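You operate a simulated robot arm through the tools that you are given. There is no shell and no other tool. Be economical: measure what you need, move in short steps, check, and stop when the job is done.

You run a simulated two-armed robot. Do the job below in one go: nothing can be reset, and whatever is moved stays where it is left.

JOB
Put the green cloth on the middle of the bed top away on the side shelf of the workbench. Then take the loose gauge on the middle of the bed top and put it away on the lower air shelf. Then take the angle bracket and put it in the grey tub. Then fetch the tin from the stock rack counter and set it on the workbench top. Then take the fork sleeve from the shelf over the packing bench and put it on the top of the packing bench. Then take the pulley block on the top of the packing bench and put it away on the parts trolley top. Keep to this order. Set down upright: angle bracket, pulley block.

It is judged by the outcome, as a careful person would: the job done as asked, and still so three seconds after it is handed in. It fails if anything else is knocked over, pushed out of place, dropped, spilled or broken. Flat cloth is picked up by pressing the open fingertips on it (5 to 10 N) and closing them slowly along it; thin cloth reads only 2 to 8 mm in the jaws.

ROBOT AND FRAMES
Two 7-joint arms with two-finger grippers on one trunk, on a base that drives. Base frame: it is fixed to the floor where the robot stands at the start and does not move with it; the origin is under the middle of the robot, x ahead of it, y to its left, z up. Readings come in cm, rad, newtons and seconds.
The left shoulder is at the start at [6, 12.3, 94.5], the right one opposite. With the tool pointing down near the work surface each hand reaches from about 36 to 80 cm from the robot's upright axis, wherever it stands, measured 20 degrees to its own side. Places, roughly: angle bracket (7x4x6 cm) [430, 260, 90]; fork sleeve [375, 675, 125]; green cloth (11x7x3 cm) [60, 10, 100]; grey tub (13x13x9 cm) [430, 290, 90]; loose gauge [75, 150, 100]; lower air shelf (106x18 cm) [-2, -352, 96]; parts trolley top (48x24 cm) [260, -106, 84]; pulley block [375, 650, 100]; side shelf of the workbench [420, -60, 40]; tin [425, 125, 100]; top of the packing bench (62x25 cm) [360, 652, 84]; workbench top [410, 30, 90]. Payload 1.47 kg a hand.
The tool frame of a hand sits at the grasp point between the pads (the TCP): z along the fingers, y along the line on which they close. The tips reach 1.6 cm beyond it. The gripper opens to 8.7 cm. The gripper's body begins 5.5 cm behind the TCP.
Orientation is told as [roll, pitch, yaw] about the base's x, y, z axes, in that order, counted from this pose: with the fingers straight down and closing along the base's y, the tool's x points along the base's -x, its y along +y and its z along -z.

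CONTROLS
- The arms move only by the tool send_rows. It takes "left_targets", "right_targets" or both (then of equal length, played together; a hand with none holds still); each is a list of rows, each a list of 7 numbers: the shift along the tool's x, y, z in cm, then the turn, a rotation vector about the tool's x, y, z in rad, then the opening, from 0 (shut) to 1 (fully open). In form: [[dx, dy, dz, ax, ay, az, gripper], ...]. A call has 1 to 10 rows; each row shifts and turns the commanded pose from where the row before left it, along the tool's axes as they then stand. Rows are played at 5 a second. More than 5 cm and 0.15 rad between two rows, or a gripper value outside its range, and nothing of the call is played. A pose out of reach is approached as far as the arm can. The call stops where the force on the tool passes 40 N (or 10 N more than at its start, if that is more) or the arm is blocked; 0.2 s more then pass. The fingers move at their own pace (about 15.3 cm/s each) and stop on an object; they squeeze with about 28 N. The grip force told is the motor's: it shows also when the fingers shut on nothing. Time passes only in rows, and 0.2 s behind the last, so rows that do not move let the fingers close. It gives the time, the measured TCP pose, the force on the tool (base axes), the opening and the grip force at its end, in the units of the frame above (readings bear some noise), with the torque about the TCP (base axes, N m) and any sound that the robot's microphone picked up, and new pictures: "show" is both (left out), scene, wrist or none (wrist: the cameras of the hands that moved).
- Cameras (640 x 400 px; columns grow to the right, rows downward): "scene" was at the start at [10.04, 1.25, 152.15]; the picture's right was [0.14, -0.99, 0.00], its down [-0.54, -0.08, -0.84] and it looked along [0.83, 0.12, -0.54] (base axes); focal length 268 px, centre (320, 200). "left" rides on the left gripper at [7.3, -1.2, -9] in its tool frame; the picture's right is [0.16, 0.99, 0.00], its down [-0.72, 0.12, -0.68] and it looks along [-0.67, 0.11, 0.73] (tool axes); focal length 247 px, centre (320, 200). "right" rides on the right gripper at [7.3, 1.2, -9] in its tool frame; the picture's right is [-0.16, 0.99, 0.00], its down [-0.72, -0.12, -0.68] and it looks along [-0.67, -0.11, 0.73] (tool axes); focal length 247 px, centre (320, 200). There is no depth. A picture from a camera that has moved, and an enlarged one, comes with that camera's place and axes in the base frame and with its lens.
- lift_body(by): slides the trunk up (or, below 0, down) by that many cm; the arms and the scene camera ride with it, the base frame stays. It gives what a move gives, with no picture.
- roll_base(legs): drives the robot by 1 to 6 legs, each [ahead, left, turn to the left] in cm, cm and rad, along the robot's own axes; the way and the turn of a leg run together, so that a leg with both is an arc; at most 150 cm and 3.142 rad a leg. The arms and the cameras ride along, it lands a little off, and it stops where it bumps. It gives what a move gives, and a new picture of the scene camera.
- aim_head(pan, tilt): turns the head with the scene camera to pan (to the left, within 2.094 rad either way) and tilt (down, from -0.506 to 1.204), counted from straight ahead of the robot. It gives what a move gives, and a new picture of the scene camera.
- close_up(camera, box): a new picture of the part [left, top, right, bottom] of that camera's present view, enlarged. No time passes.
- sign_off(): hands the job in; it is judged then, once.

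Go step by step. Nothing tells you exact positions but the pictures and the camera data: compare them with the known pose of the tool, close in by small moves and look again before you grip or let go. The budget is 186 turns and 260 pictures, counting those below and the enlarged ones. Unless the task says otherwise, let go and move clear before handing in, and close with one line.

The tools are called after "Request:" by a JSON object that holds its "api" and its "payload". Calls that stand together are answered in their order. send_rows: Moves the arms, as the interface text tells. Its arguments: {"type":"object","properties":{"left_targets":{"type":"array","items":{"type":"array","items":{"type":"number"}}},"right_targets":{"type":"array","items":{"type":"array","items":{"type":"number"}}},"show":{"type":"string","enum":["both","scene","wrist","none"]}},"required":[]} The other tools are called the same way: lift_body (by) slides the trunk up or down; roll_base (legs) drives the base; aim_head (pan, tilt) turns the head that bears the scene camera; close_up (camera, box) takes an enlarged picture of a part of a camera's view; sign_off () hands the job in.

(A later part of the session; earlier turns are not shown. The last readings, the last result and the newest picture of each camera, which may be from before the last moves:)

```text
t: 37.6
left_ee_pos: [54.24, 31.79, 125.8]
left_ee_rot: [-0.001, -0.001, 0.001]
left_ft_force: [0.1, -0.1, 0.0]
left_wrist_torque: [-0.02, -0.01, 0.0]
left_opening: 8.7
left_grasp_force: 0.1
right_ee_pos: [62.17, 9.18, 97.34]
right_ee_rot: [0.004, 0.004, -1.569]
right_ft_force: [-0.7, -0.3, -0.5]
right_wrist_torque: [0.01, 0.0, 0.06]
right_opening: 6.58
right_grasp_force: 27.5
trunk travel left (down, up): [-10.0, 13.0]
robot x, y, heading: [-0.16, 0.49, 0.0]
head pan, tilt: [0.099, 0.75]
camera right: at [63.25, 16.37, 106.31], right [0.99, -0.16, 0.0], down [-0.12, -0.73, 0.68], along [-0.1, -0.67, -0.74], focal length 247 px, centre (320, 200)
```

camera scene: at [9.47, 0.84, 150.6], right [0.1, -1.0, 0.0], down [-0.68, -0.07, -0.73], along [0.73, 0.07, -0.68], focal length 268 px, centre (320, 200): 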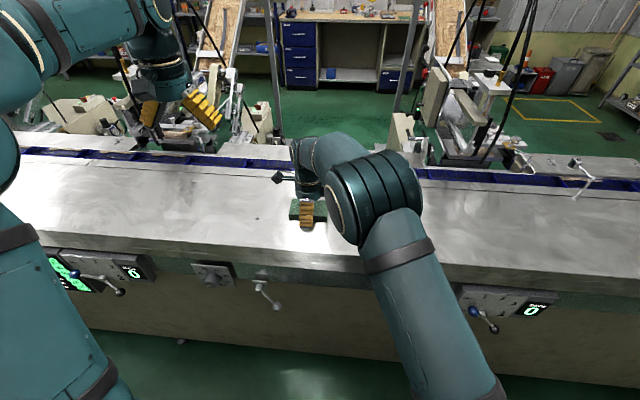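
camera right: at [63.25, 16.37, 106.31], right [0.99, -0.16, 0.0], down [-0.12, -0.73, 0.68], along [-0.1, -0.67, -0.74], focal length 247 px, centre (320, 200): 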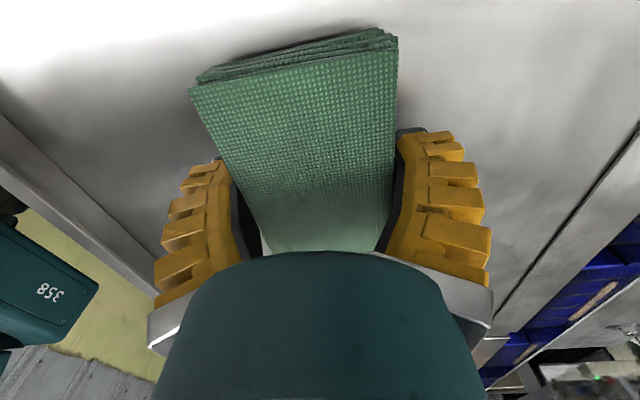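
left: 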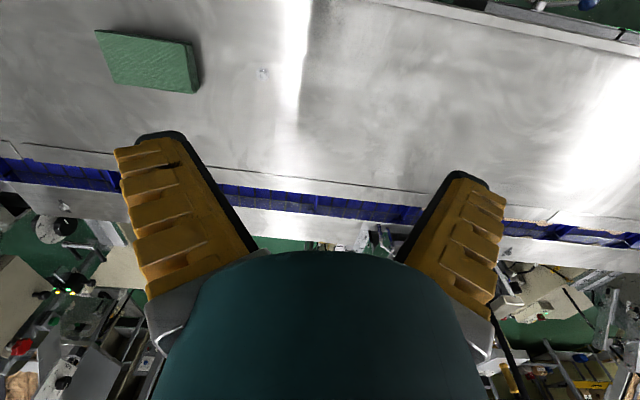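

Request:
{"api": "send_rows", "payload": {"right_targets": [[0, 0, -0.2, 0, 0, 0, 0], [0, 0, -0.2, 0, 0, 0, 0], [0, 0, -0.2, 0, 0, 0, 0], [0, 0, -0.2, 0, 0, 0, 0], [0, 0, -0.3, 0, 0, 0, 0], [0, 0, -0.3, 0, 0, 0, 0]], "show": "wrist"}}

Request:
{"api": "close_up", "payload": {"camera": "scene", "box": [270, 180, 350, 230]}}

```text
t: 39.0
left_ee_pos: [54.28, 31.86, 125.89]
left_ee_rot: [0.002, 0.001, 0.0]
left_ft_force: [0.8, 0.7, 0.3]
left_wrist_torque: [0.0, 0.03, -0.01]
left_opening: 8.7
left_grasp_force: 0.1
right_ee_pos: [62.28, 9.24, 98.85]
right_ee_rot: [0.003, 0.001, -1.571]
right_ft_force: [-0.4, 0.4, -0.4]
right_wrist_torque: [0.02, -0.02, 0.0]
right_opening: 6.52
right_grasp_force: 28.1
trunk travel left (down, up): [-10.0, 13.0]
robot x, y, heading: [-0.08, -0.1, 0.002]
head pan, tilt: [0.099, 0.75]
camera right: at [63.23, 16.36, 107.75], right [0.99, -0.16, 0.0], down [-0.12, -0.73, 0.68], along [-0.1, -0.67, -0.74], focal length 247 px, centre (320, 200)
```

right: 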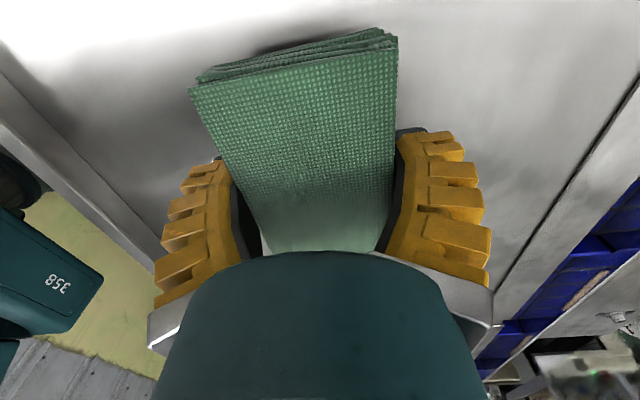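

```text
8.00 times, centred on (310, 205) of scene
camera zoom: at [9.46, 0.83, 150.6], right [0.1, -1.0, 0.0], down [-0.68, -0.07, -0.73], along [0.73, 0.07, -0.68], focal length 2141 px, centre (400, 160)
```

zoom: 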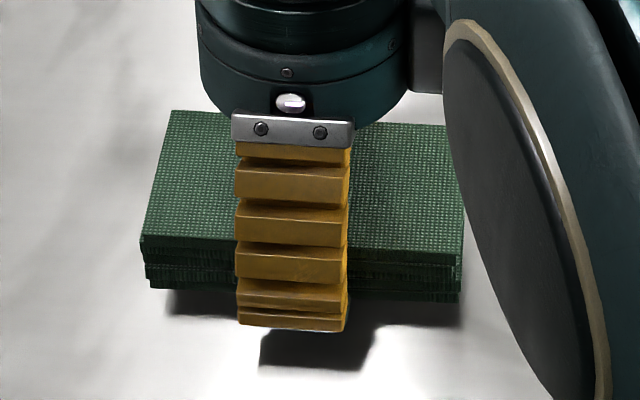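

The slow lift works: the cloth is clear of the bed. I'll raise it further with gentle ramps to see how firm the hold is.

Request:
{"api": "send_rows", "payload": {"right_targets": [[0, 0, -0.4, 0, 0, 0, 0], [0, 0, -0.6, 0, 0, 0, 0], [0, 0, -0.9, 0, 0, 0, 0], [0, 0, -1.2, 0, 0, 0, 0], [0, 0, -1.5, 0, 0, 0, 0], [0, 0, -1.5, 0, 0, 0, 0], [0, 0, -1.2, 0, 0, 0, 0], [0, 0, -0.8, 0, 0, 0, 0], [0, 0, -0.4, 0, 0, 0, 0]], "show": "wrist"}}

```text
t: 41.0
left_ee_pos: [54.39, 31.75, 125.82]
left_ee_rot: [0.0, 0.0, -0.001]
left_ft_force: [0.1, 0.1, -0.8]
left_wrist_torque: [0.02, -0.03, 0.02]
left_opening: 8.73
left_grasp_force: 0.0
right_ee_pos: [62.07, 9.16, 107.54]
right_ee_rot: [0.005, 0.005, -1.568]
right_ft_force: [0.6, -0.2, -0.2]
right_wrist_torque: [0.01, 0.01, 0.01]
right_opening: 6.53
right_grasp_force: 28.2
trunk travel left (down, up): [-10.0, 13.0]
robot x, y, heading: [-0.37, 0.17, 0.002]
head pan, tilt: [0.099, 0.75]
camera right: at [63.16, 16.33, 116.33], right [0.99, -0.16, 0.0], down [-0.12, -0.73, 0.68], along [-0.1, -0.67, -0.74], focal length 247 px, centre (320, 200)
```

right: 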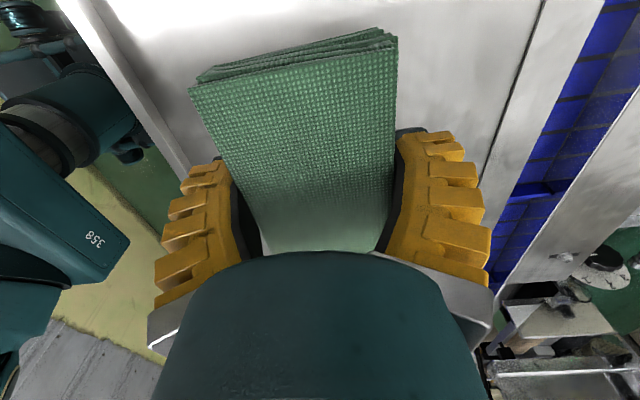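

Request:
{"api": "send_rows", "payload": {"right_targets": [[-0.6, -0.6, -0.2, 0, 0, 0, 0], [-1.2, -1.2, -0.5, 0, 0, 0, 0], [-1.8, -1.7, -1, 0, 0, 0, 0], [-2.4, -2.2, -1, 0, 0, 0, 0], [-2.8, -2.5, -1, 0, 0, 0, 0], [-2.8, -2.5, -1, 0, 0, 0, 0], [-2.4, -2.2, -1, 0, 0, 0, 0], [-1.8, -1.7, -1, 0, 0, 0, 0], [-1.2, -1.2, -0.5, 0, 0, 0, 0], [-0.5, -0.5, -0.2, 0, 0, 0, 0]], "show": "wrist"}}

```text
t: 43.2
left_ee_pos: [54.26, 31.91, 125.77]
left_ee_rot: [0.002, -0.001, 0.0]
left_ft_force: [0.7, 0.2, -0.4]
left_wrist_torque: [-0.06, 0.02, 0.02]
left_opening: 8.7
left_grasp_force: 0.1
right_ee_pos: [45.84, -8.63, 114.69]
right_ee_rot: [0.006, 0.004, -1.57]
right_ft_force: [0.3, 0.5, -0.2]
right_wrist_torque: [0.01, 0.0, 0.03]
right_opening: 6.53
right_grasp_force: 28.1
trunk travel left (down, up): [-10.0, 13.0]
robot x, y, heading: [0.14, 0.11, 0.003]
head pan, tilt: [0.099, 0.75]
camera right: at [46.82, -1.39, 123.57], right [0.99, -0.16, 0.0], down [-0.12, -0.73, 0.68], along [-0.1, -0.67, -0.74], focal length 247 px, centre (320, 200)
```

right: 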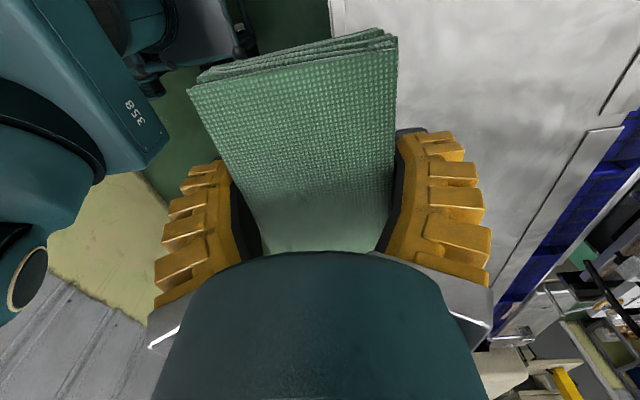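

Request:
{"api": "send_rows", "payload": {"left_targets": [[4, -2, 0, 0, 0, 0, 1], [4, -2, 0, 0, 0, 0, 1], [4, -2, 0, 0, 0, 0, 1], [2, -1, 0, 0, 0, 0, 0.5]], "show": "none"}}

Request:
{"api": "roll_base", "payload": {"legs": [[0, -15, 0], [0, -80, 0]]}}

Request:
{"api": "aim_head", "payload": {"pan": -0.8, "tilt": 0.5}}

```text
t: 44.2
left_ee_pos: [40.02, 24.8, 125.76]
left_ee_rot: [0.0, -0.001, -0.001]
left_ft_force: [-0.2, 0.2, 0.3]
left_wrist_torque: [0.02, 0.04, -0.02]
left_opening: 4.92
left_grasp_force: 3.7
right_ee_pos: [45.77, -8.64, 114.69]
right_ee_rot: [0.003, 0.004, -1.57]
right_ft_force: [-0.3, -0.5, -0.2]
right_wrist_torque: [0.01, -0.03, 0.03]
right_opening: 6.53
right_grasp_force: 27.5
trunk travel left (down, up): [-10.0, 13.0]
robot x, y, heading: [-0.16, -0.25, 0.004]
head pan, tilt: [0.099, 0.75]
```

```text
t: 53.2
left_ee_pos: [40.2, -69.81, 125.78]
left_ee_rot: [0.002, 0.001, -0.003]
left_ft_force: [-0.4, 0.3, -0.4]
left_wrist_torque: [0.01, 0.0, 0.0]
left_opening: 4.91
left_grasp_force: 4.4
right_ee_pos: [45.85, -103.24, 114.72]
right_ee_rot: [0.005, 0.003, -1.572]
right_ft_force: [-1.1, 0.0, -0.5]
right_wrist_torque: [-0.04, 0.02, -0.03]
right_opening: 6.55
right_grasp_force: 28.3
trunk travel left (down, up): [-10.0, 13.0]
robot x, y, heading: [-0.24, -94.52, -0.001]
head pan, tilt: [0.099, 0.75]
camera scene: at [9.51, -93.85, 150.6], right [0.1, -1.0, 0.0], down [-0.68, -0.07, -0.73], along [0.73, 0.07, -0.68], focal length 268 px, centre (320, 200)
```

scene: 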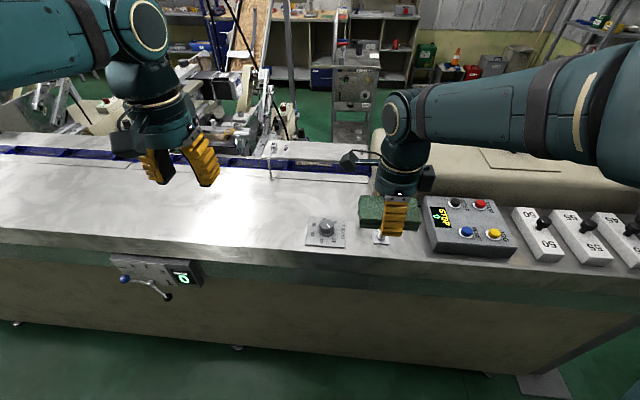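

```text
t: 54.4
left_ee_pos: [40.16, -69.88, 125.76]
left_ee_rot: [-0.001, -0.002, -0.001]
left_ft_force: [0.1, -0.5, 0.2]
left_wrist_torque: [0.01, -0.02, 0.02]
left_opening: 4.91
left_grasp_force: 4.1
right_ee_pos: [45.86, -103.28, 114.59]
right_ee_rot: [0.004, 0.004, -1.572]
right_ft_force: [0.9, 0.1, 0.2]
right_wrist_torque: [-0.01, -0.02, 0.03]
right_opening: 6.53
right_grasp_force: 28.0
trunk travel left (down, up): [-10.0, 13.0]
robot x, y, heading: [-0.31, -94.64, -0.001]
head pan, tilt: [-0.799, 0.499]
camera scene: at [7.6, -101.18, 152.8], right [-0.72, -0.7, 0.0], down [-0.33, 0.34, -0.88], along [0.61, -0.63, -0.48], focal length 268 px, centre (320, 200)
```

scene: 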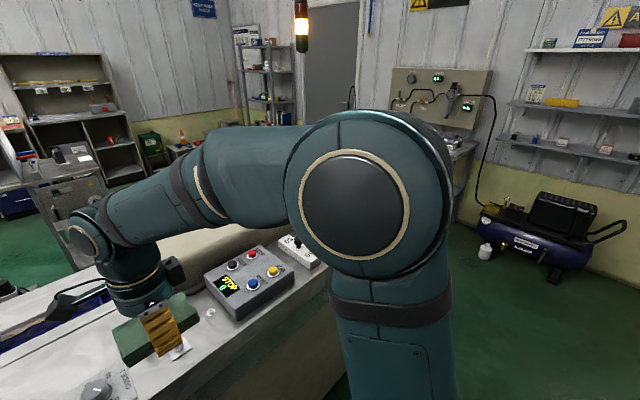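

Request:
{"api": "roll_base", "payload": {"legs": [[0, -140, 0]]}}

Request:
{"api": "aim_head", "payload": {"pan": 0.0, "tilt": 0.45}}

Request:
{"api": "aim_head", "payload": {"pan": 0.9, "tilt": 0.6}}

```text
t: 66.9
left_ee_pos: [39.85, -210.49, 125.8]
left_ee_rot: [0.001, 0.0, -0.007]
left_ft_force: [-0.4, -0.2, 0.0]
left_wrist_torque: [0.04, 0.0, 0.01]
left_opening: 4.9
left_grasp_force: 3.7
right_ee_pos: [45.36, -243.91, 114.58]
right_ee_rot: [0.003, 0.003, -1.576]
right_ft_force: [0.5, 0.8, -1.1]
right_wrist_torque: [-0.03, -0.01, 0.01]
right_opening: 6.52
right_grasp_force: 28.2
trunk travel left (down, up): [-10.0, 13.0]
robot x, y, heading: [-0.41, -234.86, -0.007]
head pan, tilt: [-0.799, 0.499]
camera scene: at [7.02, -241.69, 152.8], right [-0.72, -0.69, 0.0], down [-0.33, 0.35, -0.88], along [0.61, -0.63, -0.48], focal length 268 px, centre (320, 200)
```

scene: 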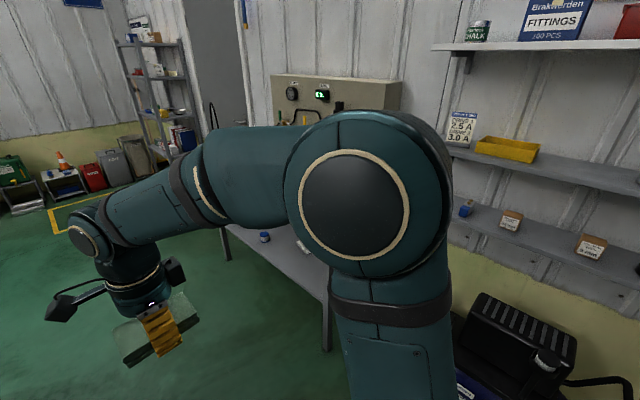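

```text
t: 68.0
left_ee_pos: [39.83, -210.53, 125.83]
left_ee_rot: [0.001, 0.002, -0.007]
left_ft_force: [0.1, -0.1, 0.8]
left_wrist_torque: [0.01, 0.01, -0.02]
left_opening: 4.93
left_grasp_force: 4.2
right_ee_pos: [45.3, -243.91, 114.66]
right_ee_rot: [0.005, 0.004, -1.576]
right_ft_force: [0.2, -0.4, -0.6]
right_wrist_torque: [0.02, 0.02, 0.0]
right_opening: 6.54
right_grasp_force: 28.6
trunk travel left (down, up): [-10.0, 13.0]
robot x, y, heading: [-0.23, -235.1, -0.005]
head pan, tilt: [0.0, 0.45]
camera scene: at [9.91, -235.18, 153.25], right [-0.01, -1.0, 0.0], down [-0.44, 0.0, -0.9], along [0.9, -0.01, -0.44], focal length 268 px, centre (320, 200)
```

scene: 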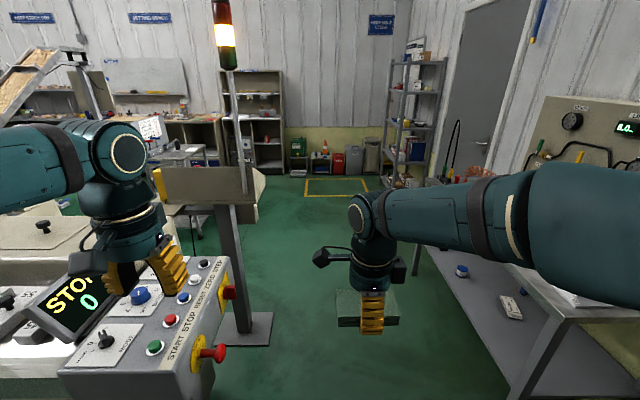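

```text
t: 69.2
left_ee_pos: [39.69, -210.49, 125.75]
left_ee_rot: [0.001, -0.001, -0.008]
left_ft_force: [-0.8, 0.5, -0.3]
left_wrist_torque: [-0.02, 0.01, -0.03]
left_opening: 4.9
left_grasp_force: 4.2
right_ee_pos: [45.19, -243.97, 114.71]
right_ee_rot: [0.004, 0.003, -1.576]
right_ft_force: [0.4, -0.6, -0.1]
right_wrist_torque: [0.01, 0.0, -0.02]
right_opening: 6.51
right_grasp_force: 28.3
trunk travel left (down, up): [-10.0, 13.0]
robot x, y, heading: [-0.63, -234.97, -0.009]
head pan, tilt: [0.901, 0.6]
camera scene: at [6.26, -228.23, 151.89], right [0.78, -0.63, 0.0], down [-0.35, -0.44, -0.83], along [0.52, 0.64, -0.56], focal length 268 px, centre (320, 200)
```

scene: 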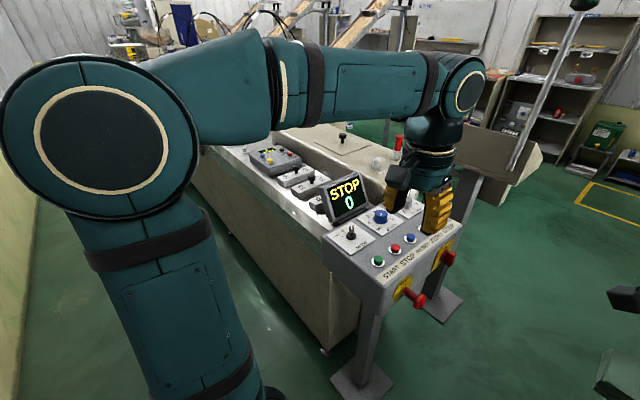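

The passage between the console (y≈-213) and the bench (y≈-282) is about 69 cm wide. I'll centre in it at y≈-248 and drive through forwards.

Request:
{"api": "roll_base", "payload": {"legs": [[0, -13, 0.007], [80, 0, 0]]}}

Request:
{"api": "aim_head", "payload": {"pan": 0.0, "tilt": 0.45}}

```text
t: 74.8
left_ee_pos: [119.29, -223.31, 125.84]
left_ee_rot: [0.0, 0.0, -0.001]
left_ft_force: [-0.2, 0.2, 0.0]
left_wrist_torque: [-0.01, 0.02, 0.0]
left_opening: 4.89
left_grasp_force: 4.1
right_ee_pos: [124.99, -256.7, 114.54]
right_ee_rot: [0.004, 0.003, -1.571]
right_ft_force: [-0.2, -0.1, 0.1]
right_wrist_torque: [-0.02, 0.03, -0.01]
right_opening: 6.52
right_grasp_force: 27.9
trunk travel left (down, up): [-10.0, 13.0]
robot x, y, heading: [79.26, -248.13, -0.007]
head pan, tilt: [0.901, 0.6]
camera scene: at [85.93, -241.17, 151.89], right [0.78, -0.62, 0.0], down [-0.35, -0.44, -0.82], along [0.51, 0.65, -0.57], focal length 268 px, centre (320, 200)
```

scene: 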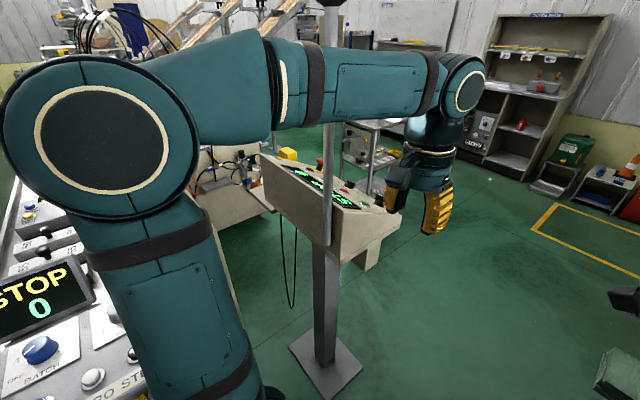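

```text
t: 76.0
left_ee_pos: [119.35, -223.35, 125.78]
left_ee_rot: [0.0, 0.0, -0.001]
left_ft_force: [0.8, 0.2, -0.6]
left_wrist_torque: [0.02, -0.02, -0.01]
left_opening: 4.92
left_grasp_force: 4.2
right_ee_pos: [124.95, -256.75, 114.54]
right_ee_rot: [0.002, 0.002, -1.57]
right_ft_force: [0.2, 0.0, -0.1]
right_wrist_torque: [-0.01, 0.0, -0.03]
right_opening: 6.5
right_grasp_force: 28.2
trunk travel left (down, up): [-10.0, 13.0]
robot x, y, heading: [79.35, -247.68, -0.0]
head pan, tilt: [0.0, 0.45]
camera scene: at [89.57, -248.1, 153.25], right [0.0, -1.0, 0.0], down [-0.44, 0.0, -0.9], along [0.9, 0.0, -0.44], focal length 268 px, centre (320, 200)
```

scene: 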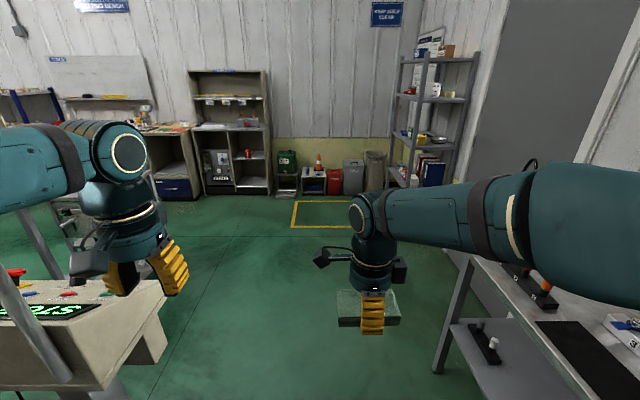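

Request:
{"api": "roll_base", "payload": {"legs": [[130, 0, 0], [120, 0, 0], [0, 90, 0]]}}

Request:
{"api": "aim_head", "payload": {"pan": 0.5, "tilt": 0.6}}

```text
t: 96.2
left_ee_pos: [365.63, -130.43, 125.79]
left_ee_rot: [0.0, 0.001, 0.039]
left_ft_force: [-0.4, -0.3, 0.2]
left_wrist_torque: [0.01, 0.03, 0.02]
left_opening: 4.91
left_grasp_force: 4.0
right_ee_pos: [372.68, -163.69, 114.65]
right_ee_rot: [0.002, 0.005, -1.531]
right_ft_force: [0.0, -0.1, -0.5]
right_wrist_torque: [-0.01, 0.05, -0.02]
right_opening: 6.5
right_grasp_force: 28.3
trunk travel left (down, up): [-10.0, 13.0]
robot x, y, heading: [326.54, -156.8, 0.04]
head pan, tilt: [0.0, 0.45]
camera scene: at [336.98, -156.51, 153.25], right [0.04, -1.0, 0.0], down [-0.43, -0.02, -0.9], along [0.9, 0.04, -0.44], focal length 268 px, centre (320, 200)
```

scene: 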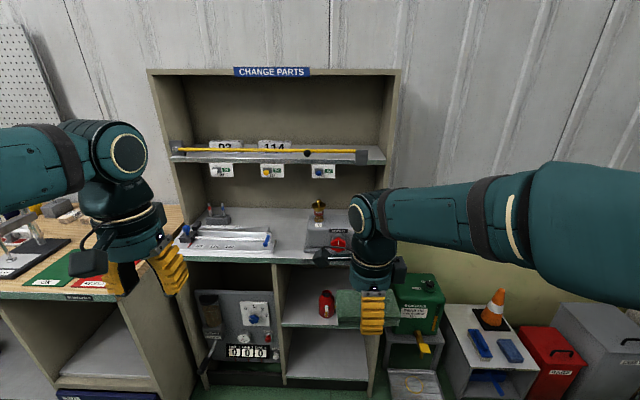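

```text
t: 97.1
left_ee_pos: [365.71, -130.47, 125.78]
left_ee_rot: [0.001, 0.001, 0.04]
left_ft_force: [0.0, 0.2, 0.4]
left_wrist_torque: [0.01, 0.03, 0.0]
left_opening: 4.92
left_grasp_force: 4.1
right_ee_pos: [372.65, -163.65, 114.59]
right_ee_rot: [0.002, 0.001, -1.528]
right_ft_force: [-0.5, 0.1, 0.1]
right_wrist_torque: [0.01, 0.04, -0.02]
right_opening: 6.5
right_grasp_force: 27.9
trunk travel left (down, up): [-10.0, 13.0]
robot x, y, heading: [326.5, -156.68, 0.042]
head pan, tilt: [0.499, 0.6]
camera scene: at [335.38, -152.36, 151.89], right [0.51, -0.86, 0.0], down [-0.48, -0.29, -0.83], along [0.71, 0.42, -0.56], focal length 268 px, centre (320, 200)
```

scene: 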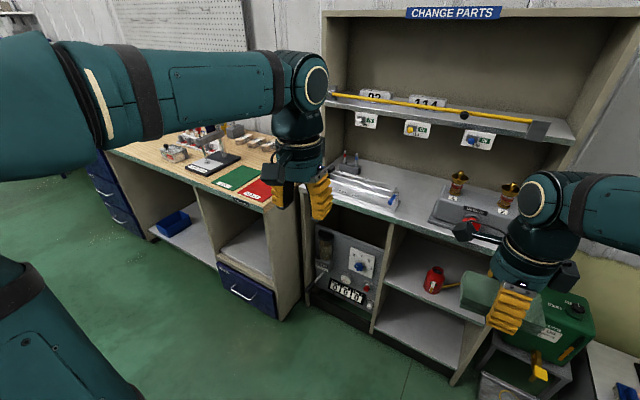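

The side shelf is the open compartment over the small blue drawer at the workbench's right end, around y −53 to −88. I'll move in front of it.

Request:
{"api": "roll_base", "payload": {"legs": [[0, 105, -0.042]]}}

Request:
{"api": "aim_head", "payload": {"pan": -0.2, "tilt": 0.85}}

```text
t: 106.5
left_ee_pos: [362.98, -27.8, 125.72]
left_ee_rot: [0.001, -0.001, 0.023]
left_ft_force: [0.3, 0.2, -0.5]
left_wrist_torque: [0.02, 0.0, 0.01]
left_opening: 4.9
left_grasp_force: 3.3
right_ee_pos: [369.42, -61.07, 114.68]
right_ee_rot: [0.002, 0.004, -1.546]
right_ft_force: [0.3, -0.2, -0.6]
right_wrist_torque: [0.0, -0.01, 0.01]
right_opening: 6.5
right_grasp_force: 27.9
trunk travel left (down, up): [-10.0, 13.0]
robot x, y, heading: [323.21, -53.61, 0.022]
head pan, tilt: [0.499, 0.6]
camera scene: at [332.26, -49.08, 151.89], right [0.5, -0.87, 0.0], down [-0.49, -0.28, -0.83], along [0.72, 0.41, -0.56], focal length 268 px, centre (320, 200)
```

scene: 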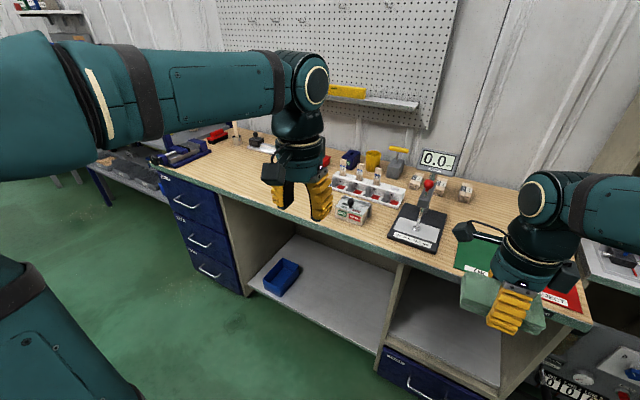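

```text
t: 107.5
left_ee_pos: [362.93, -27.83, 125.66]
left_ee_rot: [0.001, -0.001, 0.023]
left_ft_force: [0.1, -0.3, 0.0]
left_wrist_torque: [0.01, -0.03, -0.02]
left_opening: 4.92
left_grasp_force: 4.3
right_ee_pos: [369.33, -61.06, 114.61]
right_ee_rot: [0.003, 0.005, -1.547]
right_ft_force: [0.5, -0.5, -1.0]
right_wrist_torque: [-0.03, 0.01, -0.02]
right_opening: 6.48
right_grasp_force: 27.2
trunk travel left (down, up): [-10.0, 13.0]
robot x, y, heading: [323.25, -53.67, 0.02]
head pan, tilt: [-0.201, 0.85]
camera scene: at [332.29, -54.87, 149.8], right [-0.18, -0.98, 0.0], down [-0.74, 0.13, -0.66], along [0.65, -0.12, -0.75], focal length 268 px, centre (320, 200)
```

scene: 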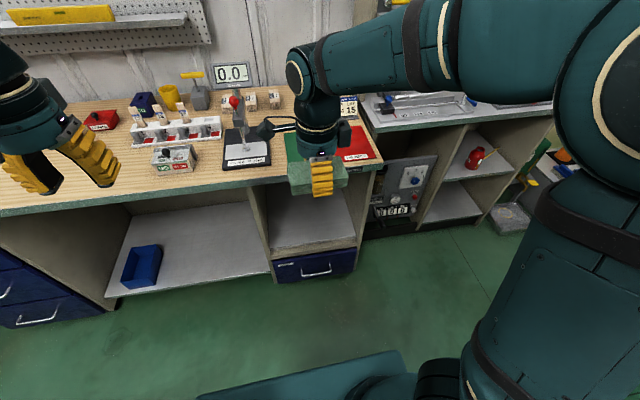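

Request:
{"api": "roll_base", "payload": {"legs": [[-15, 8, -0.02]]}}

Request:
{"api": "send_rows", "payload": {"right_targets": [[0, 0, 0, 0, 0, -0.08, 0], [0, 0, 0, 0, 0, -0.15, 0], [0, 0, 0, 0, 0, -0.15, 0], [0, 0, 0, 0, 0, -0.15, 0], [0, 0, 0, 0, 0, -0.15, 0], [0, 0, 0, 0, 0, -0.15, 0], [0, 0, 0, 0, 0, -0.15, 0], [0, 0, 0, 0, 0, -0.15, 0], [0, 0, 0, 0, 0, -0.15, 0], [0, 0, 0, 0, 0, -0.15, 0]], "show": "wrist"}}

```text
t: 109.0
left_ee_pos: [348.2, -20.76, 125.88]
left_ee_rot: [0.001, -0.002, 0.005]
left_ft_force: [-0.6, 0.3, -0.1]
left_wrist_torque: [-0.01, -0.05, 0.01]
left_opening: 4.88
left_grasp_force: 3.7
right_ee_pos: [353.99, -54.02, 114.7]
right_ee_rot: [0.005, 0.003, -1.565]
right_ft_force: [-0.8, 0.0, 0.0]
right_wrist_torque: [-0.04, 0.0, -0.01]
right_opening: 6.48
right_grasp_force: 28.2
trunk travel left (down, up): [-10.0, 13.0]
robot x, y, heading: [308.53, -45.76, 0.002]
head pan, tilt: [-0.201, 0.85]
camera scene: at [317.05, -47.24, 149.81], right [-0.19, -0.98, 0.0], down [-0.74, 0.15, -0.66], along [0.65, -0.13, -0.75], focal length 268 px, centre (320, 200)
```

scene: 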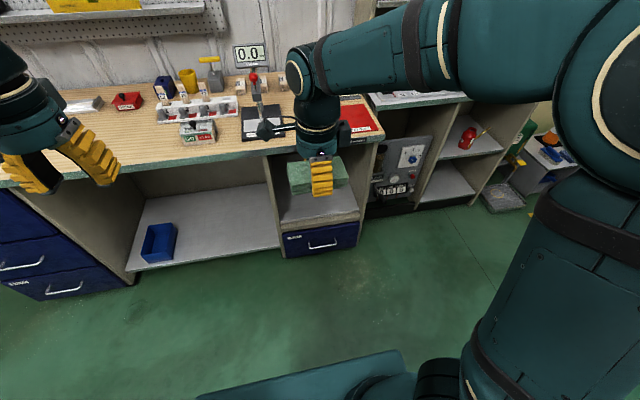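

```text
t: 111.2
left_ee_pos: [348.21, -20.92, 125.79]
left_ee_rot: [0.001, -0.001, 0.004]
left_ft_force: [-0.1, -0.3, 0.1]
left_wrist_torque: [0.02, 0.01, 0.01]
left_opening: 4.92
left_grasp_force: 3.3
right_ee_pos: [354.2, -54.06, 114.59]
right_ee_rot: [0.004, -0.003, -0.132]
right_ft_force: [-0.3, 0.3, -0.4]
right_wrist_torque: [0.03, 0.0, 0.01]
right_opening: 6.51
right_grasp_force: 27.9
trunk travel left (down, up): [-10.0, 13.0]
robot x, y, heading: [308.36, -45.93, 0.004]
head pan, tilt: [-0.201, 0.85]
camera right: at [346.92, -52.08, 123.49], right [0.29, 0.96, 0.0], down [0.7, -0.21, 0.68], along [0.65, -0.19, -0.73], focal length 247 px, centre (320, 200)
```

right: 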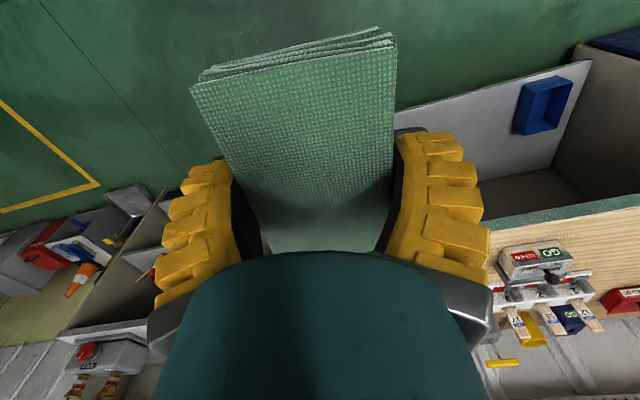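

Request:
{"api": "send_rows", "payload": {"right_targets": [[0, 0, 0, 0, 0, -0.13, 0], [-1.5, -1, 0, 0, 0, 0, 0], [-3, -2, 0, 0, 0, 0, 0], [-4, -2.5, 0, 0, 0, 0, 0], [-4, -2.5, 0, 0, 0, 0, 0], [-3, -2, 0, 0, 0, 0, 0], [-1.5, -1, 0, 0, 0, 0, 0]], "show": "none"}}

Request:
{"api": "lift_body", "payload": {"by": -10}}

Request:
{"api": "send_rows", "payload": {"right_targets": [[0, 0, 0, 0, -0.08, 0, 0], [0, 0, 0, 0, -0.15, 0, 0], [0, 0, 0, 0, -0.15, 0, 0], [0, 0, 0, 0, -0.15, 0, 0], [0, 0, 0, 0, -0.15, 0, 0], [0, 0, 0, 0, -0.1, 0, 0]], "show": "both"}}

```text
t: 112.8
left_ee_pos: [348.2, -20.83, 125.8]
left_ee_rot: [0.0, -0.001, 0.005]
left_ft_force: [-0.3, -1.0, 0.0]
left_wrist_torque: [0.01, 0.0, 0.03]
left_opening: 4.91
left_grasp_force: 4.0
right_ee_pos: [371.3, -65.26, 114.58]
right_ee_rot: [0.002, -0.003, -0.004]
right_ft_force: [-0.3, -0.5, -0.8]
right_wrist_torque: [0.04, -0.01, 0.01]
right_opening: 6.49
right_grasp_force: 28.4
trunk travel left (down, up): [-10.0, 13.0]
robot x, y, heading: [308.09, -45.94, 0.004]
head pan, tilt: [-0.201, 0.85]
```

```text
t: 114.1
left_ee_pos: [348.38, -20.79, 115.79]
left_ee_rot: [0.0, 0.002, 0.005]
left_ft_force: [-0.6, 0.2, -0.1]
left_wrist_torque: [-0.02, 0.01, -0.01]
left_opening: 4.89
left_grasp_force: 3.8
right_ee_pos: [371.05, -65.27, 104.67]
right_ee_rot: [0.004, -0.006, -0.005]
right_ft_force: [-0.5, 0.4, -0.8]
right_wrist_torque: [0.02, -0.04, -0.01]
right_opening: 6.5
right_grasp_force: 28.4
trunk travel left (down, up): [0.0, 23.0]
robot x, y, heading: [308.28, -45.86, 0.002]
head pan, tilt: [-0.201, 0.85]
```

```text
t: 115.5
left_ee_pos: [348.27, -20.79, 115.83]
left_ee_rot: [-0.001, 0.0, 0.006]
left_ft_force: [0.1, 0.6, 0.2]
left_wrist_torque: [0.01, -0.03, 0.01]
left_opening: 4.94
left_grasp_force: 4.2
right_ee_pos: [371.09, -65.13, 104.71]
right_ee_rot: [0.006, -0.786, -0.009]
right_ft_force: [0.4, 0.3, -1.0]
right_wrist_torque: [-0.02, 0.03, 0.0]
right_opening: 6.5
right_grasp_force: 28.3
trunk travel left (down, up): [0.0, 23.0]
robot x, y, heading: [308.38, -45.85, 0.005]
head pan, tilt: [-0.201, 0.85]
camera scene: at [317.14, -47.26, 139.8], right [-0.19, -0.98, 0.0], down [-0.74, 0.15, -0.66], along [0.65, -0.13, -0.75], focal length 268 px, centre (320, 200)
camera right: at [359.54, -64.04, 105.76], right [0.12, 0.99, 0.11], down [0.03, -0.12, 0.99], along [0.99, -0.11, -0.04], focal length 247 px, centre (320, 200)
```

scene: 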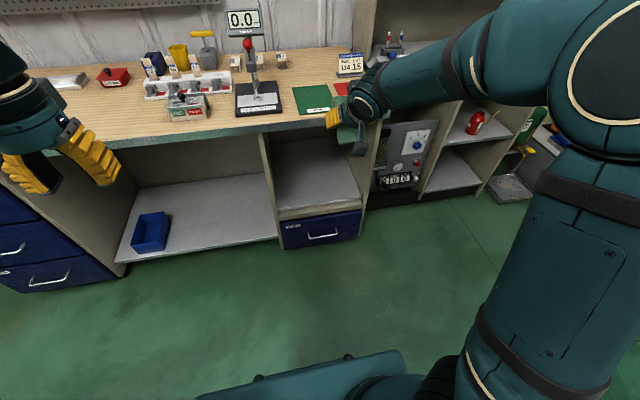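
right: 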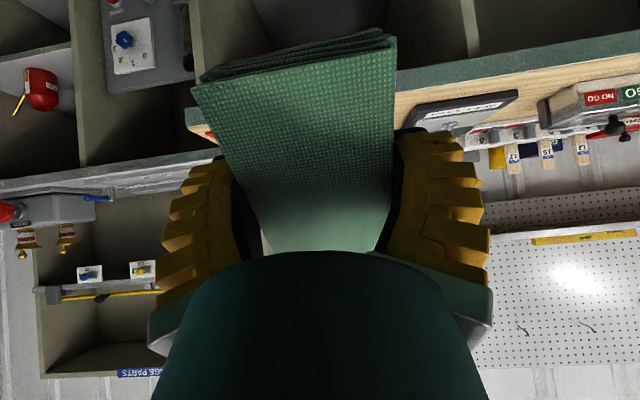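

Request:
{"api": "send_rows", "payload": {"right_targets": [[1, 0, 1, 0, 0, 0, 0], [2, 0, 2, 0, 0, 0, 0], [3, 0, 3, 0, 0, 0, 0], [3.3, 0, 3.3, 0, 0, 0, 0], [3.3, 0, 3.3, 0, 0, 0, 0], [3.3, 0, 3.3, 0, 0, 0, 0], [3.3, 0, 3.3, 0, 0, 0, 0], [3.3, 0, 3.3, 0, 0, 0, 0], [3, 0, 3, 0, 0, 0, 0], [1.5, 0, 1.5, 0, 0, 0, 0]], "show": "both"}}

```text
t: 117.7
left_ee_pos: [348.26, -20.85, 115.67]
left_ee_rot: [0.0, 0.0, 0.004]
left_ft_force: [-0.1, 0.2, -0.2]
left_wrist_torque: [-0.03, 0.01, -0.03]
left_opening: 4.91
left_grasp_force: 4.2
right_ee_pos: [371.22, -65.08, 66.17]
right_ee_rot: [0.004, -0.784, -0.009]
right_ft_force: [-0.2, 0.0, -0.5]
right_wrist_torque: [0.0, -0.01, 0.03]
right_opening: 6.48
right_grasp_force: 27.8
trunk travel left (down, up): [0.0, 23.0]
robot x, y, heading: [308.33, -45.92, 0.009]
head pan, tilt: [-0.201, 0.85]
camera scene: at [317.17, -47.3, 139.8], right [-0.19, -0.98, 0.0], down [-0.74, 0.15, -0.66], along [0.65, -0.13, -0.75], focal length 268 px, centre (320, 200)
camera right: at [359.56, -63.93, 67.31], right [0.12, 0.99, 0.11], down [0.03, -0.12, 0.99], along [0.99, -0.11, -0.05], focal length 247 px, centre (320, 200)
```

scene: 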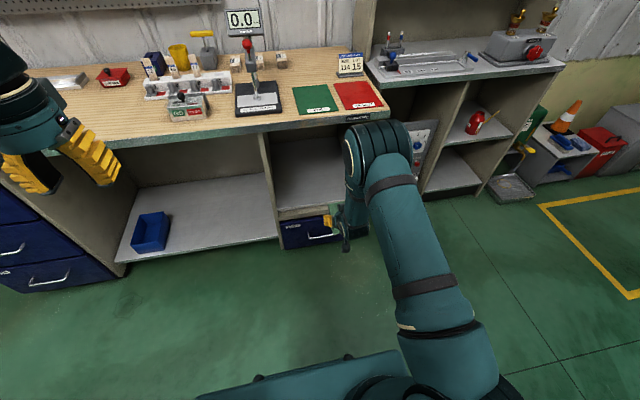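
right: 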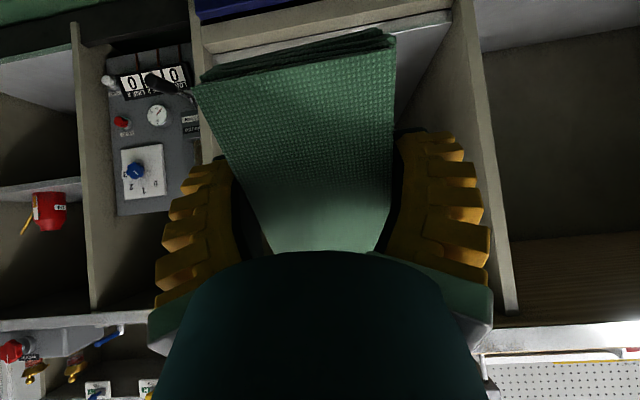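

Request:
{"api": "send_rows", "payload": {"right_targets": [[1.5, 0, 1.5, 0, 0, 0, 0], [2.8, 0, 2.8, 0, 0, 0, 0], [3, 0, 3, 0, 0, 0, 0], [3, 0, 3, 0, 0, 0, 0], [1.8, 0, 1.8, 0, 0, 0, 0], [0.6, 0, 0.6, 0, 0, 0, 0]], "show": "none"}}

Request:
{"api": "aim_head", "payload": {"pan": -0.3, "tilt": 0.95}}

Request:
{"api": "close_up", "payload": {"camera": "right", "box": [0, 0, 640, 400]}}

```text
t: 119.1
left_ee_pos: [348.32, -20.83, 115.79]
left_ee_rot: [0.0, 0.0, 0.005]
left_ft_force: [-0.8, 0.0, -0.4]
left_wrist_torque: [0.02, 0.0, -0.01]
left_opening: 4.91
left_grasp_force: 4.0
right_ee_pos: [371.12, -64.85, 48.32]
right_ee_rot: [0.003, -0.784, -0.01]
right_ft_force: [0.5, 0.8, -0.2]
right_wrist_torque: [-0.01, -0.01, -0.03]
right_opening: 6.48
right_grasp_force: 27.9
trunk travel left (down, up): [0.0, 23.0]
robot x, y, heading: [308.43, -45.9, 0.001]
head pan, tilt: [-0.201, 0.85]
```

```text
t: 119.8
left_ee_pos: [348.2, -20.72, 115.84]
left_ee_rot: [0.0, 0.001, 0.004]
left_ft_force: [-0.2, 0.8, 0.2]
left_wrist_torque: [-0.04, -0.02, -0.03]
left_opening: 4.92
left_grasp_force: 4.0
right_ee_pos: [371.05, -64.96, 48.3]
right_ee_rot: [0.002, -0.782, -0.008]
right_ft_force: [0.1, -0.7, -0.1]
right_wrist_torque: [0.01, 0.03, 0.04]
right_opening: 6.49
right_grasp_force: 28.1
trunk travel left (down, up): [0.0, 23.0]
robot x, y, heading: [308.26, -45.5, 0.005]
head pan, tilt: [-0.3, 0.949]
camera scene: at [316.45, -47.89, 139.05], right [-0.29, -0.96, 0.0], down [-0.78, 0.24, -0.58], along [0.56, -0.17, -0.81], focal length 268 px, centre (320, 200)
```

scene: 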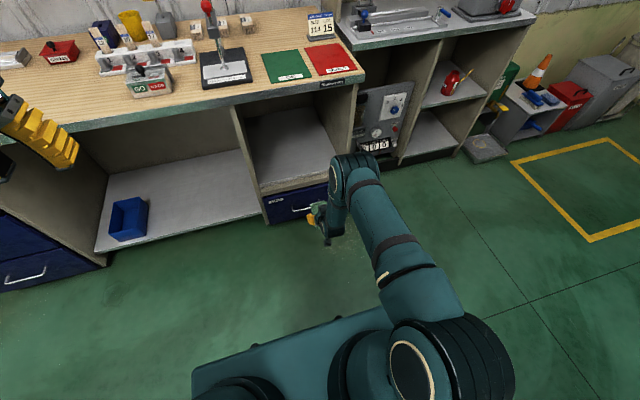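

```text
1.00 times, centred on (320, 200) of right (not enlarged: the box is as wide or as high as the picture)
camera zoom: at [359.52, -63.86, 49.51], right [0.12, 0.99, 0.11], down [0.03, -0.12, 0.99], along [0.99, -0.11, -0.05], focal length 247 px, centre (320, 200)
```

zoom: 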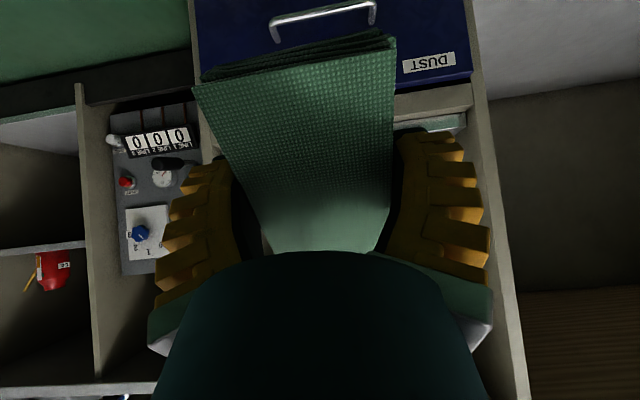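

Request:
{"api": "close_up", "payload": {"camera": "left", "box": [0, 0, 640, 400]}}

```text
1.00 times, centred on (320, 200) of left (not enlarged: the box is as wide or as high as the picture)
camera zoom: at [340.9, -21.98, 124.82], right [-0.16, 0.99, 0.0], down [0.72, 0.12, 0.68], along [0.67, 0.11, -0.73], focal length 247 px, centre (320, 200)
```

zoom: 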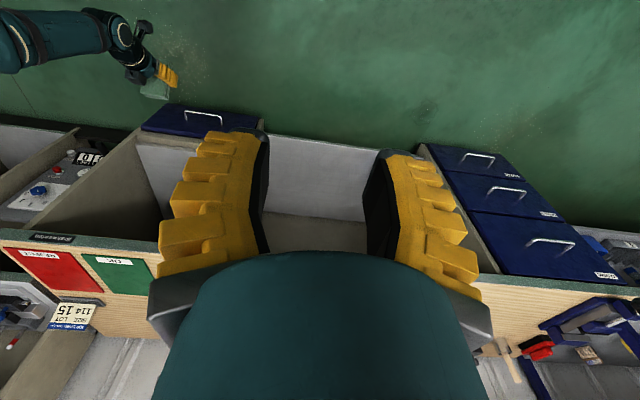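

Request:
{"api": "roll_base", "payload": {"legs": [[24, 0, 0]]}}

Request:
{"api": "close_up", "payload": {"camera": "right", "box": [0, 0, 640, 400]}}

```text
t: 121.6
left_ee_pos: [372.53, -21.04, 115.82]
left_ee_rot: [0.001, 0.0, -0.004]
left_ft_force: [0.3, -0.5, -0.5]
left_wrist_torque: [0.02, 0.09, -0.01]
left_opening: 4.89
left_grasp_force: 4.1
right_ee_pos: [395.08, -65.4, 48.15]
right_ee_rot: [0.004, -0.782, -0.015]
right_ft_force: [-0.3, 0.0, -0.3]
right_wrist_torque: [-0.03, -0.01, -0.01]
right_opening: 6.47
right_grasp_force: 27.6
trunk travel left (down, up): [0.0, 23.0]
robot x, y, heading: [332.04, -45.54, -0.004]
head pan, tilt: [-0.3, 0.949]
camera scene: at [340.6, -47.93, 139.04], right [-0.3, -0.95, 0.0], down [-0.78, 0.24, -0.58], along [0.56, -0.17, -0.81], focal length 268 px, centre (320, 200)
```

scene: 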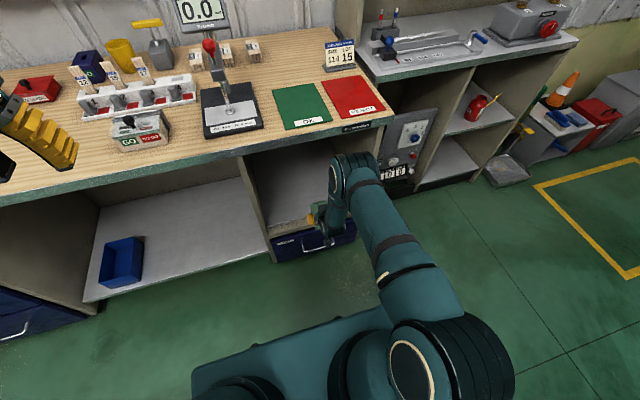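

```text
1.00 times, centred on (320, 200) of right (not enlarged: the box is as wide or as high as the picture)
camera zoom: at [383.49, -64.21, 49.47], right [0.12, 0.99, 0.11], down [0.03, -0.12, 0.99], along [0.99, -0.12, -0.05], focal length 247 px, centre (320, 200)
```

zoom: 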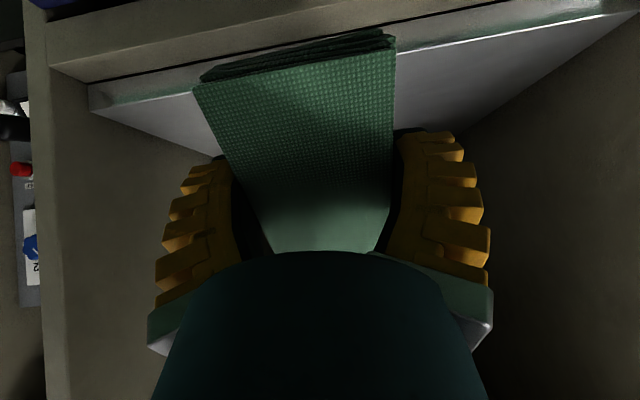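

Request:
{"api": "roll_base", "payload": {"legs": [[15, 0, 0.004]]}}

Request:
{"api": "close_up", "payload": {"camera": "right", "box": [0, 0, 640, 400]}}

```text
t: 123.0
left_ee_pos: [386.83, -20.89, 115.95]
left_ee_rot: [0.001, -0.001, 0.001]
left_ft_force: [0.0, -0.3, -0.3]
left_wrist_torque: [0.05, -0.06, -0.02]
left_opening: 4.9
left_grasp_force: 4.0
right_ee_pos: [408.62, -65.08, 47.65]
right_ee_rot: [0.005, -0.769, -0.013]
right_ft_force: [0.6, -0.6, -1.3]
right_wrist_torque: [-0.02, -0.01, 0.0]
right_opening: 6.48
right_grasp_force: 27.8
trunk travel left (down, up): [0.0, 23.0]
robot x, y, heading: [347.06, -45.82, -0.003]
head pan, tilt: [-0.3, 0.949]
stopped in leg 1: the robot was blocked; the commanded pose is now the measured one
camera scene: at [354.84, -47.85, 139.06], right [-0.3, -0.96, 0.0], down [-0.78, 0.24, -0.58], along [0.56, -0.17, -0.81], focal length 268 px, centre (320, 200)
```

scene: 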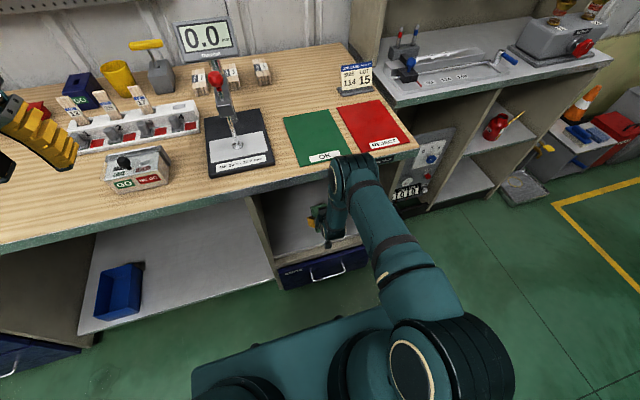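

```text
1.00 times, centred on (320, 200) of right (not enlarged: the box is as wide or as high as the picture)
camera zoom: at [397.14, -63.92, 49.09], right [0.12, 0.99, 0.11], down [0.05, -0.12, 0.99], along [0.99, -0.12, -0.06], focal length 247 px, centre (320, 200)
```

zoom: 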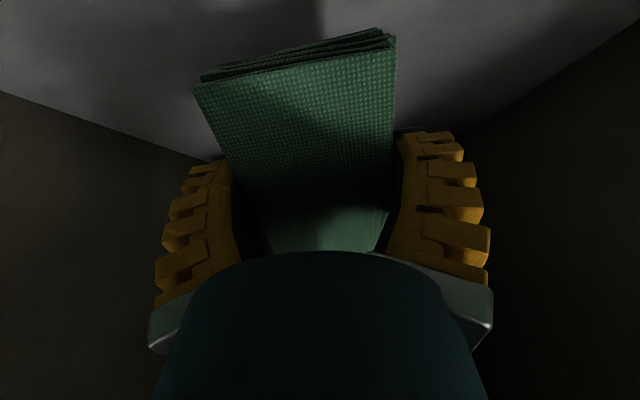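

Request:
{"api": "roll_base", "payload": {"legs": [[-1, 0, 0]]}}

Request:
{"api": "send_rows", "payload": {"right_targets": [[0.5, 0, 0.5, 0, 0, 0, 0], [0.7, 0, 0.7, 0, 0, 0, 0], [0.4, 0, 0.4, 0, 0, 0, 0], [0, 0, 0, 0, 0, 0, 0]], "show": "wrist"}}

```text
t: 123.8
left_ee_pos: [385.98, -20.96, 115.82]
left_ee_rot: [0.001, -0.001, 0.002]
left_ft_force: [-1.0, 0.3, -1.0]
left_wrist_torque: [-0.01, -0.06, -0.01]
left_opening: 4.9
left_grasp_force: 4.2
right_ee_pos: [407.91, -65.07, 47.71]
right_ee_rot: [0.005, -0.769, -0.012]
right_ft_force: [-0.2, -1.2, 0.8]
right_wrist_torque: [0.0, 0.02, 0.01]
right_opening: 6.48
right_grasp_force: 28.4
trunk travel left (down, up): [0.0, 23.0]
robot x, y, heading: [346.17, -45.57, 0.004]
head pan, tilt: [-0.3, 0.949]
camera scene: at [354.04, -47.88, 139.06], right [-0.29, -0.96, 0.0], down [-0.78, 0.24, -0.58], along [0.56, -0.17, -0.81], focal length 268 px, centre (320, 200)
```

scene: 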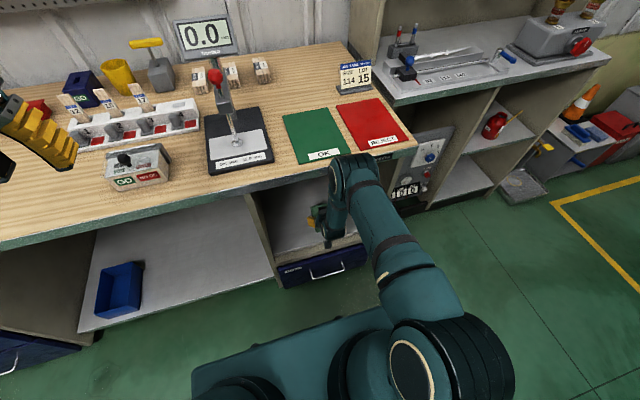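

```text
t: 124.8
left_ee_pos: [385.98, -20.8, 115.79]
left_ee_rot: [0.0, -0.001, 0.002]
left_ft_force: [0.1, 0.0, -1.2]
left_wrist_torque: [0.01, 0.0, 0.02]
left_opening: 4.92
left_grasp_force: 3.8
right_ee_pos: [407.93, -65.09, 45.42]
right_ee_rot: [0.005, -0.767, -0.011]
right_ft_force: [0.5, -0.2, -0.2]
right_wrist_torque: [0.07, 0.0, -0.01]
right_opening: 6.5
right_grasp_force: 28.3
trunk travel left (down, up): [0.0, 23.0]
robot x, y, heading: [345.88, -45.8, 0.003]
head pan, tilt: [-0.3, 0.949]
camera right: at [396.34, -63.9, 46.83], right [0.12, 0.99, 0.11], down [0.05, -0.12, 0.99], along [0.99, -0.12, -0.06], focal length 247 px, centre (320, 200)
```

right: 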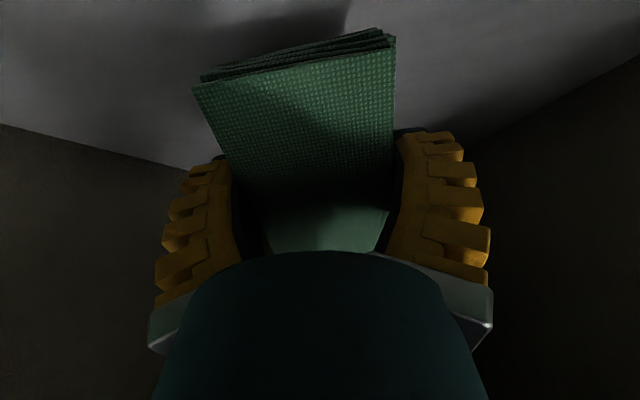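

Request:
{"api": "send_rows", "payload": {"right_targets": [[0.35, 0, 0.35, 0, 0, 0, 0], [0.3, 0, 0.3, 0, 0, 0, 0], [0, 0, 0, 0, 0, 0, 0]], "show": "wrist"}}

```text
t: 125.6
left_ee_pos: [386.04, -20.89, 115.93]
left_ee_rot: [0.0, 0.001, 0.001]
left_ft_force: [0.8, -0.5, 0.5]
left_wrist_torque: [0.0, 0.0, -0.01]
left_opening: 4.89
left_grasp_force: 3.7
right_ee_pos: [407.81, -65.07, 44.56]
right_ee_rot: [0.006, -0.765, -0.012]
right_ft_force: [-1.1, 0.0, 0.1]
right_wrist_torque: [-0.06, 0.03, 0.02]
right_opening: 6.48
right_grasp_force: 27.6
trunk travel left (down, up): [0.0, 23.0]
robot x, y, heading: [345.61, -45.92, 0.002]
head pan, tilt: [-0.3, 0.949]
camera right: at [396.29, -63.89, 45.88], right [0.12, 0.99, 0.11], down [0.05, -0.12, 0.99], along [0.99, -0.12, -0.06], focal length 247 px, centre (320, 200)
```

right: 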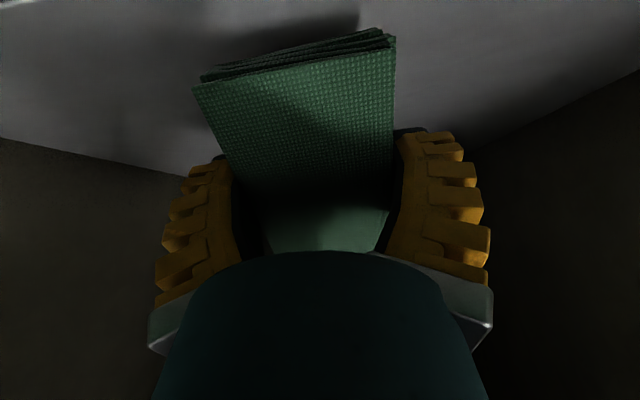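

Request:
{"api": "send_rows", "payload": {"right_targets": [[0.35, 0, 0.35, 0, 0, 0, 0], [0.3, 0, 0.3, 0, 0, 0, 0], [0.2, 0, 0.2, 0, 0, 0, 0], [0, 0, 0, 0, 0, 0, 0]], "show": "wrist"}}

```text
t: 126.6
left_ee_pos: [385.95, -20.89, 115.85]
left_ee_rot: [0.0, -0.002, 0.003]
left_ft_force: [-0.4, 0.3, -1.2]
left_wrist_torque: [-0.04, 0.0, 0.01]
left_opening: 4.89
left_grasp_force: 3.9
right_ee_pos: [407.83, -65.02, 43.59]
right_ee_rot: [0.005, -0.773, -0.013]
right_ft_force: [0.6, 1.3, 16.5]
right_wrist_torque: [-0.04, 0.46, -0.01]
right_opening: 6.5
right_grasp_force: 28.3
trunk travel left (down, up): [0.0, 23.0]
robot x, y, heading: [346.02, -45.88, -0.003]
head pan, tilt: [-0.3, 0.949]
camera right: at [396.41, -63.85, 44.84], right [0.12, 0.99, 0.11], down [0.04, -0.12, 0.99], along [0.99, -0.12, -0.06], focal length 247 px, centre (320, 200)
```

right: 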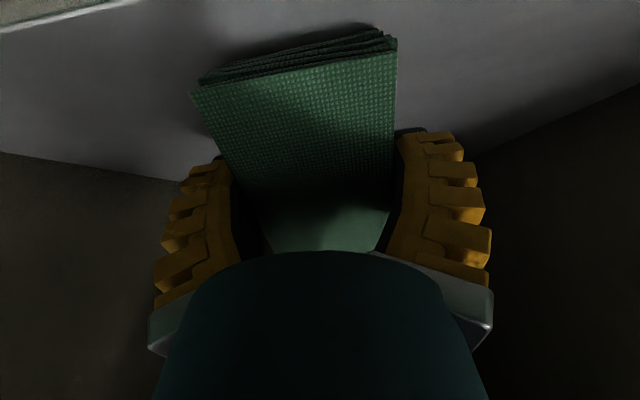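

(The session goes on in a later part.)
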